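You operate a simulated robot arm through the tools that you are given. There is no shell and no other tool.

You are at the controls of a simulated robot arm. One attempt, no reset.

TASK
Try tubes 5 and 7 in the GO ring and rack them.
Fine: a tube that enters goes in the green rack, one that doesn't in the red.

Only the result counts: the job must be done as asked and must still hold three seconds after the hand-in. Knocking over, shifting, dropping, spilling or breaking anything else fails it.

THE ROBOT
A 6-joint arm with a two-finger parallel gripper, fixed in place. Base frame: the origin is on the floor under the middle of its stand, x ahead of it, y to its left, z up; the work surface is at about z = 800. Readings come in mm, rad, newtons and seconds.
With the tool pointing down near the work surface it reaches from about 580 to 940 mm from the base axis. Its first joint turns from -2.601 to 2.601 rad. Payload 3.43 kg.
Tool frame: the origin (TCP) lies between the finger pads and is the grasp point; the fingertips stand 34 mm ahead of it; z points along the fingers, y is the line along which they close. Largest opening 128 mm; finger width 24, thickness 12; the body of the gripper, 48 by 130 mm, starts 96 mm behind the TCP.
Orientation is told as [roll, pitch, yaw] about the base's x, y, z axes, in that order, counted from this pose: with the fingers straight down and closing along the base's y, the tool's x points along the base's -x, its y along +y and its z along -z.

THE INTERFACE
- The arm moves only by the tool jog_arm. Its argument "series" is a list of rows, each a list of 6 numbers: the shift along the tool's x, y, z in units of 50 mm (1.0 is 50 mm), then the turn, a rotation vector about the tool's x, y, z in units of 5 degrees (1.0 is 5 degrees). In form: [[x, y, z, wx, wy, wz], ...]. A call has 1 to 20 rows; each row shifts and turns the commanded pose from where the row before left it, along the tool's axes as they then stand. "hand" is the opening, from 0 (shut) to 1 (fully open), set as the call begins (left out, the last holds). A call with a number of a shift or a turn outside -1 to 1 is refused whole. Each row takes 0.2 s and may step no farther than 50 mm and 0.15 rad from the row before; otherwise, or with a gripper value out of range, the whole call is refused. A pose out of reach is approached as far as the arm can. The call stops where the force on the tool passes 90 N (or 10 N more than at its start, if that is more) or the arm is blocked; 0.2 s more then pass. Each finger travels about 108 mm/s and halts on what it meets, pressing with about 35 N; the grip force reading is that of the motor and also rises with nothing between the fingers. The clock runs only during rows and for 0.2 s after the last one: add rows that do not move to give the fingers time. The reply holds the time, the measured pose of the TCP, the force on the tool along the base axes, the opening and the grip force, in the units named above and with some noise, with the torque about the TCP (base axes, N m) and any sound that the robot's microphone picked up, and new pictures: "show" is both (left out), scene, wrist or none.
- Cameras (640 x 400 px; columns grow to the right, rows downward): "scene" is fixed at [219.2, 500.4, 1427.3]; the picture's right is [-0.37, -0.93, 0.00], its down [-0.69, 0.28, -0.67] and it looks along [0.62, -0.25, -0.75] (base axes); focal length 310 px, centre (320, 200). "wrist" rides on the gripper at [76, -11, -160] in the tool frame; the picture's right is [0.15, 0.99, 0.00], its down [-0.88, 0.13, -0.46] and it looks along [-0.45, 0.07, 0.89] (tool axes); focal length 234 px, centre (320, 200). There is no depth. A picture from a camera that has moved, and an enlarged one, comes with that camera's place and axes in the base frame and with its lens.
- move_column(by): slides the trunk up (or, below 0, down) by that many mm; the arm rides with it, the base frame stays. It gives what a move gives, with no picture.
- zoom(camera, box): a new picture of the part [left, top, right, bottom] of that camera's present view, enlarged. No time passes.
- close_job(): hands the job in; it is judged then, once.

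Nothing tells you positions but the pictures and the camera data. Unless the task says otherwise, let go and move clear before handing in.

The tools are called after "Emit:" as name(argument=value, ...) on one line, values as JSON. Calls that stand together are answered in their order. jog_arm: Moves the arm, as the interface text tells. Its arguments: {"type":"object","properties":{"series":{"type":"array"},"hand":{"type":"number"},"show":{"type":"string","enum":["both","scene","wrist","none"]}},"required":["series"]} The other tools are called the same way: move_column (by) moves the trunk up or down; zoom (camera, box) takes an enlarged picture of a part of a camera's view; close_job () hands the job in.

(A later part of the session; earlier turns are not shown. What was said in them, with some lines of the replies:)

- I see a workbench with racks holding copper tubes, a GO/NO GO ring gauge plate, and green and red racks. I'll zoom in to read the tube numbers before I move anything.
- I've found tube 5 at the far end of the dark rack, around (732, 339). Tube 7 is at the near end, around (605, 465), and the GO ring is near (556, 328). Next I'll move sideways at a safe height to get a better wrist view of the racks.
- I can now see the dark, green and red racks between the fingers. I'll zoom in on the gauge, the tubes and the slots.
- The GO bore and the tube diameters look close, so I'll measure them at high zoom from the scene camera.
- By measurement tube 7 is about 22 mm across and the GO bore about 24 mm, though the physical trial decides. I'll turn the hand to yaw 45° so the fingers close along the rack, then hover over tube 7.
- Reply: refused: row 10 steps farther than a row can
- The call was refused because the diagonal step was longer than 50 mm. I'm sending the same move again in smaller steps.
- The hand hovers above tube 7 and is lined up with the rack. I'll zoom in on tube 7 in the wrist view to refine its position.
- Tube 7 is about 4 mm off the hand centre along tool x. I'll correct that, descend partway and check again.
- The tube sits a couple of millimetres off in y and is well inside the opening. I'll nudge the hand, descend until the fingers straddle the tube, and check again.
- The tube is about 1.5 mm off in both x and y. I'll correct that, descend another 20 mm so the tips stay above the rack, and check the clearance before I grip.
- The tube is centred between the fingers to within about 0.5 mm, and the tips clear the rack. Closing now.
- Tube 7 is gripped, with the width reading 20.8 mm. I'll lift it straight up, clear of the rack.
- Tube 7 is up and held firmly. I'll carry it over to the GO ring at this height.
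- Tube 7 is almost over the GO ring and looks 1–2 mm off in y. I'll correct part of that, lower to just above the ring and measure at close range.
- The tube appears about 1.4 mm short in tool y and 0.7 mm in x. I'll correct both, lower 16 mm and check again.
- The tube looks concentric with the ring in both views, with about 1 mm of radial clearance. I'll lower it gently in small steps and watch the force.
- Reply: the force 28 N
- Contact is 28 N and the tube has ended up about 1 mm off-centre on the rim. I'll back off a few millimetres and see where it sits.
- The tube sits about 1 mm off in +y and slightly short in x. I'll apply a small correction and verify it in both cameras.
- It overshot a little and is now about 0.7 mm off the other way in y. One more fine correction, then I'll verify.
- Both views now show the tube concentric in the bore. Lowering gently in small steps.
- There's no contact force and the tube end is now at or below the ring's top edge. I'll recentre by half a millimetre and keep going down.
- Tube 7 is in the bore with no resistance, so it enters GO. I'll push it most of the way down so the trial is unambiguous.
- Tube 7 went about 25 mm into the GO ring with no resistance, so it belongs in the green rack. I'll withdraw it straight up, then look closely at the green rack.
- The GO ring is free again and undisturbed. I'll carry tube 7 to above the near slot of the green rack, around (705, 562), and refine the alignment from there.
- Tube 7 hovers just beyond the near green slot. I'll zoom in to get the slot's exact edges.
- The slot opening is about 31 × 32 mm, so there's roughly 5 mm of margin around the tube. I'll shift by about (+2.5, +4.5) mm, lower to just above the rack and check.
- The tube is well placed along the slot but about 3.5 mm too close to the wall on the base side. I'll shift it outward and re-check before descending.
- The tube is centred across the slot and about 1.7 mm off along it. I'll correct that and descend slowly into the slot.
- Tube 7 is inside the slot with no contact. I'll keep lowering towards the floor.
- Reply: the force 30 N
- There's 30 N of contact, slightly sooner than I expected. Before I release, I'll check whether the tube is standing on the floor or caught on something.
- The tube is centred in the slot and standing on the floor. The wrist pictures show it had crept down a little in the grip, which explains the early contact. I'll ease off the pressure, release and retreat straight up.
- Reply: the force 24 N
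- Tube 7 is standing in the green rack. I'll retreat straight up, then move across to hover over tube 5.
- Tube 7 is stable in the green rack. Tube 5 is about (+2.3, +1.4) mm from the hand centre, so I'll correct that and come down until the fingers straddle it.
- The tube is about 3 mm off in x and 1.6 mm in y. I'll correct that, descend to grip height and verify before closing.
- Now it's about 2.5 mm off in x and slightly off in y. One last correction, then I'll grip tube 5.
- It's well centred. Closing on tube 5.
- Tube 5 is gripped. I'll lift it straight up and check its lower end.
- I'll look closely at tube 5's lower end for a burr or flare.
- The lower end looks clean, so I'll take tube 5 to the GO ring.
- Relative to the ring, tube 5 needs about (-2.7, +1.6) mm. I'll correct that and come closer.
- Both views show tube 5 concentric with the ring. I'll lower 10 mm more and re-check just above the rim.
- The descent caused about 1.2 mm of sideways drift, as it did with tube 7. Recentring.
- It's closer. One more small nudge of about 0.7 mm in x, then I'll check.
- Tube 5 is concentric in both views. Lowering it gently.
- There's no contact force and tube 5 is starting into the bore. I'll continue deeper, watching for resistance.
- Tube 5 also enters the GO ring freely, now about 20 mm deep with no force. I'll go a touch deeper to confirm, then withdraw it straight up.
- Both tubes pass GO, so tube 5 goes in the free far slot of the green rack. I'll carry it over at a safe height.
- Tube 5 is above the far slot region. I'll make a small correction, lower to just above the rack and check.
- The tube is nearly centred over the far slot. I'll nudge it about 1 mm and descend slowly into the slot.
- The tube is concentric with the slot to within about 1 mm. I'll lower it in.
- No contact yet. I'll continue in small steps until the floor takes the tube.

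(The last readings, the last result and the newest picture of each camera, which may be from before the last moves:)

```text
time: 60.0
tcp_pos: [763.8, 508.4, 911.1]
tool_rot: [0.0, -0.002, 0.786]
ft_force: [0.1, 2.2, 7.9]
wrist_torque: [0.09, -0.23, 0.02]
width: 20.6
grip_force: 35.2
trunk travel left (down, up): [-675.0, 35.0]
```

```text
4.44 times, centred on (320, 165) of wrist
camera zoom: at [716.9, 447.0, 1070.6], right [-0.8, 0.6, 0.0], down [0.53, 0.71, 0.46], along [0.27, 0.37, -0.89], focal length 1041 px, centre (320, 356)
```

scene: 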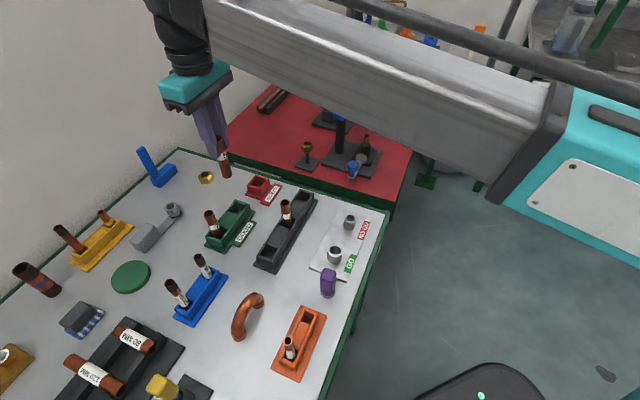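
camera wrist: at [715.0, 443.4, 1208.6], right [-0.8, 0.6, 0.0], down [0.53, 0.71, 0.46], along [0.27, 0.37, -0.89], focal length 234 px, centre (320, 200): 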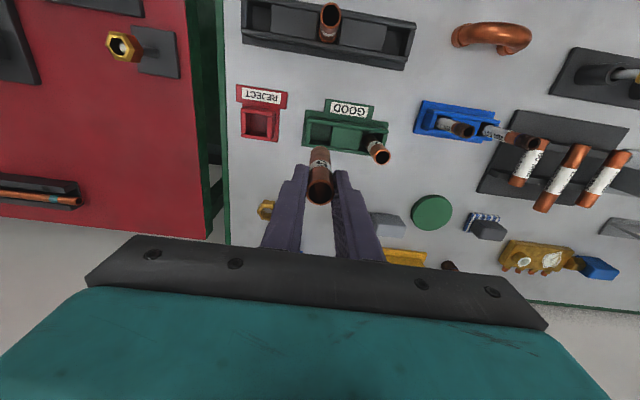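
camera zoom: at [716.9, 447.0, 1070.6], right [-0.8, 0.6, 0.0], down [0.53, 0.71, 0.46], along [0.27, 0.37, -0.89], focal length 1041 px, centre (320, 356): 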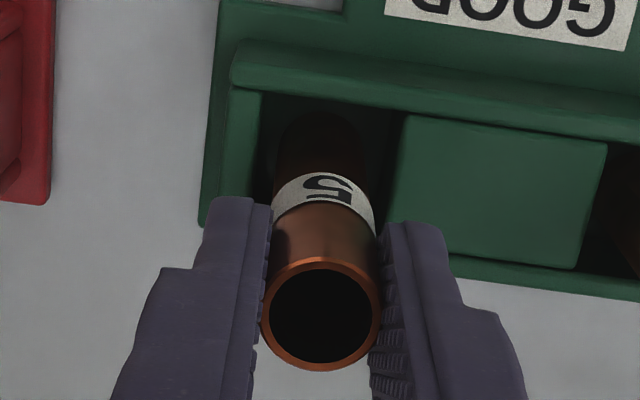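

8 N of contact, and the tube top is at the same height as tube 7's, so tube 5 is on the slot floor. I'll ease off slightly and release.

Emit:
jog_arm(series=[[0, 0, -0.01, 0, 0, 0], [0, 0, 0, 0, 0, 0]], hand=0, show="none")

Emit:
jog_arm(series=[[0, 0, 0, 0, 0, 0], [0, 0, 0, 0, 0, 0], [0, 0, 0, 0, 0, 0]], hand=0.38)

Emit:
zoom(camera="wrist", box=[265, 110, 375, 210])

Emit:
zoom(camera="scene", box=[205, 185, 265, 245])

```text
time: 60.6
tcp_pos: [762.8, 508.2, 911.8]
tool_rot: [0.0, 0.0, 0.785]
ft_force: [0.4, 2.1, 6.5]
wrist_torque: [0.31, 0.06, -0.01]
width: 20.7
grip_force: 35.3
trunk travel left (down, up): [-675.0, 35.0]
```

```text
time: 61.4
tcp_pos: [763.0, 507.9, 909.7]
tool_rot: [0.0, 0.0, 0.785]
ft_force: [0.1, 0.5, 0.0]
wrist_torque: [0.0, -0.01, 0.01]
width: 48.7
grip_force: 0.0
trunk travel left (down, up): [-675.0, 35.0]
camera wrist: at [717.2, 447.2, 1070.0], right [-0.8, 0.6, 0.0], down [0.53, 0.71, 0.46], along [0.27, 0.37, -0.89], focal length 234 px, centre (320, 200)
```

scene: 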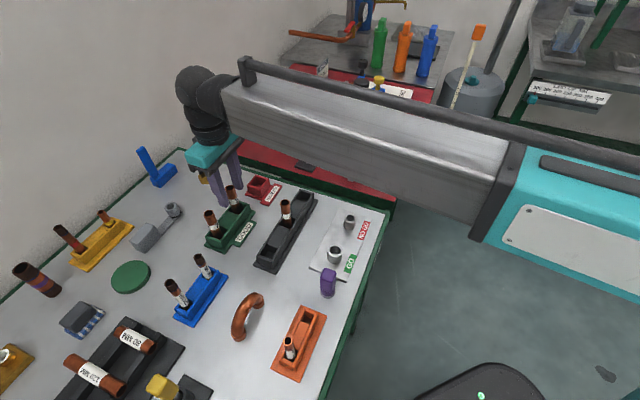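
wrist: 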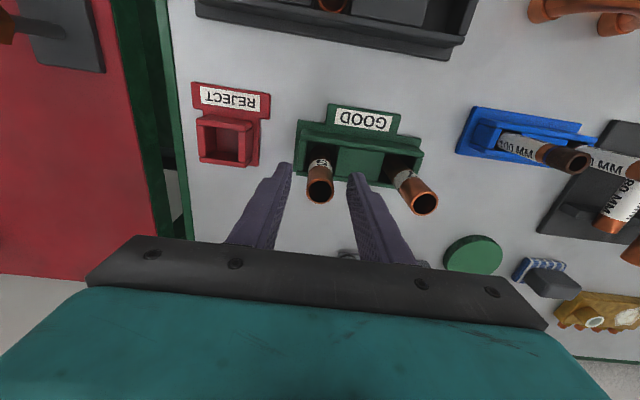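

```text
4.00 times, centred on (320, 160) of wrist
camera zoom: at [717.2, 447.2, 1070.0], right [-0.8, 0.6, 0.0], down [0.53, 0.71, 0.46], along [0.27, 0.37, -0.89], focal length 937 px, centre (320, 360)
```

zoom: 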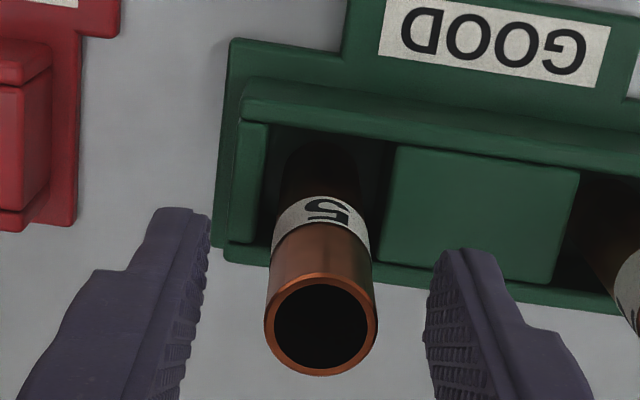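

```text
6.67 times, centred on (235, 215) of scene
camera zoom: at [219.2, 500.4, 1427.3], right [-0.37, -0.93, 0.0], down [-0.69, 0.28, -0.67], along [0.62, -0.25, -0.75], focal length 2065 px, centre (887, 100)
```

zoom: 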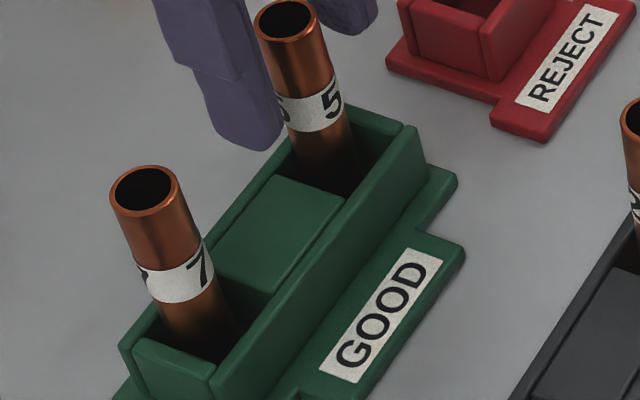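

Both tubes stand upright in the green rack. I'll retreat straight up and clear of everything for a final check.

Emit:
jog_arm(series=[[0, 0, -0.5, 0, 0, 0], [0, 0, -0.7, 0, 0, 0], [0, 0, -0.7, 0, 0, 0], [0, 0, -0.8, 0, 0, 0], [0.8, 0, 0, 0, 0, 0], [0.8, 0, 0, 0, 0, 0], [0.8, 0, 0, 0, 0, 0], [0, 0, 0, 0, 0, 0], [0, 0, 0, 0, 0, 0]], hand=0.38)

Emit:
zoom(camera="scene", box=[195, 165, 325, 285])

Emit:
zoom(camera="scene", box=[205, 180, 265, 245])

Emit:
zoom(camera="scene", box=[290, 195, 390, 300])

```text
time: 63.4
tcp_pos: [682.4, 423.9, 1045.6]
tool_rot: [-0.001, 0.0, 0.786]
ft_force: [-0.5, 0.1, 0.0]
wrist_torque: [-0.02, 0.01, -0.03]
width: 48.7
grip_force: 0.0
trunk travel left (down, up): [-675.0, 35.0]
camera wrist: at [634.8, 363.1, 1205.4], right [-0.8, 0.6, 0.0], down [0.53, 0.71, 0.46], along [0.27, 0.37, -0.89], focal length 234 px, centre (320, 200)
```

scene: 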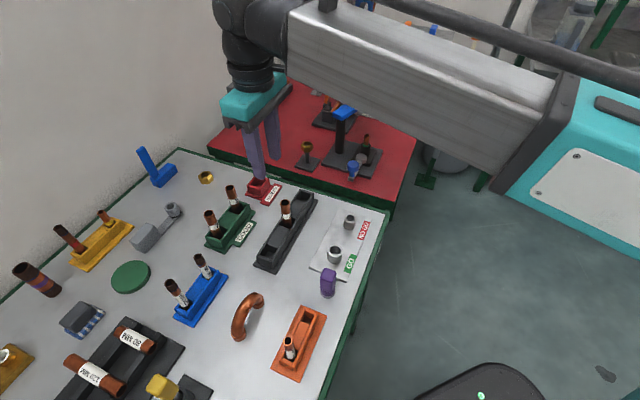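
wrist: 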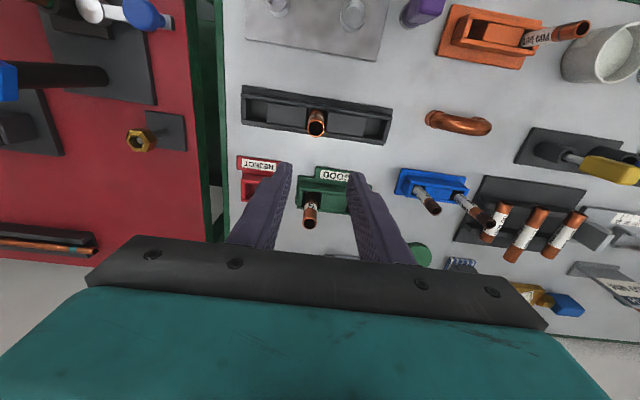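

```text
3.33 times, centred on (260, 225) of scene
camera zoom: at [219.2, 500.4, 1427.3], right [-0.37, -0.93, 0.0], down [-0.69, 0.28, -0.67], along [0.62, -0.25, -0.75], focal length 1033 px, centre (520, 117)
```

zoom: 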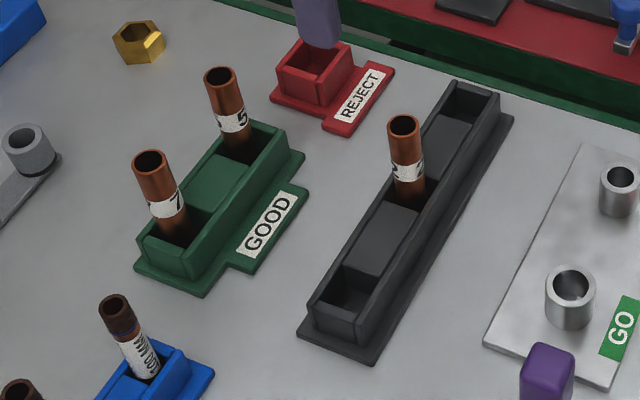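

```text
6.15 times, centred on (235, 212) of scene
camera zoom: at [219.2, 500.4, 1427.3], right [-0.37, -0.93, 0.0], down [-0.69, 0.28, -0.67], along [0.62, -0.25, -0.75], focal length 1906 px, centre (843, 123)
```

zoom: 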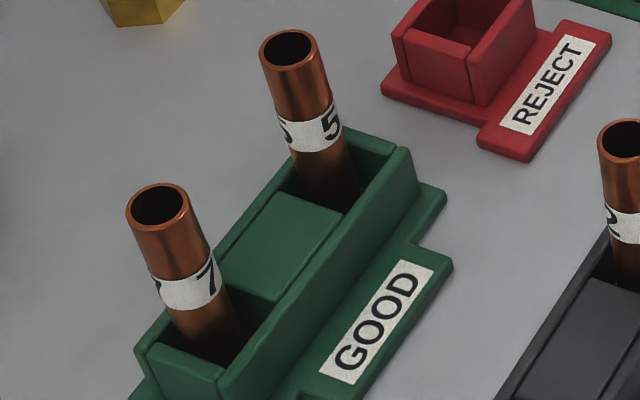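

```text
3.81 times, centred on (340, 248) of scene
camera zoom: at [219.2, 500.4, 1427.3], right [-0.37, -0.93, 0.0], down [-0.69, 0.28, -0.67], along [0.62, -0.25, -0.75], focal length 1180 px, centre (244, 19)
```

zoom: 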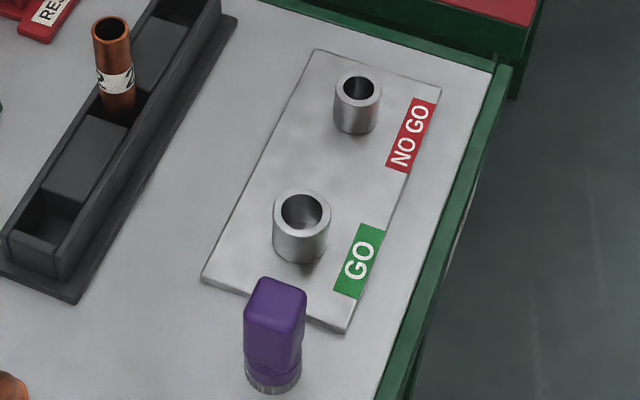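

Tubes 5 and 7 both went into the GO ring, and both now stand in the green rack. Tube 2, the red rack and the gauge are undisturbed, and the hand is open and clear. Handing the job in.

Emit:
close_job()

```text
The job is handed in.
```

Tubes 5 and 7 both entered the GO ring and now stand in the green rack, with tube 7 in the near slot and tube 5 in the far slot. The job is handed in; no verdict came back.

- **Tube 7:** On the first try it touched the ring's rim at about 28 N because it was roughly 1 mm off-centre. After recentring, it went in about 25 mm with no resistance.
- **Tube 5:** It went in a little over 20 mm on the first try, with no contact force.
- **Grip:** Both tubes slid down a little in the fingers while being carried. Each was standing on its slot floor before I let go.

In the final pictures, tube 2, the red rack and the gauge look undisturbed. The hand was open and clear of everything before I handed in.
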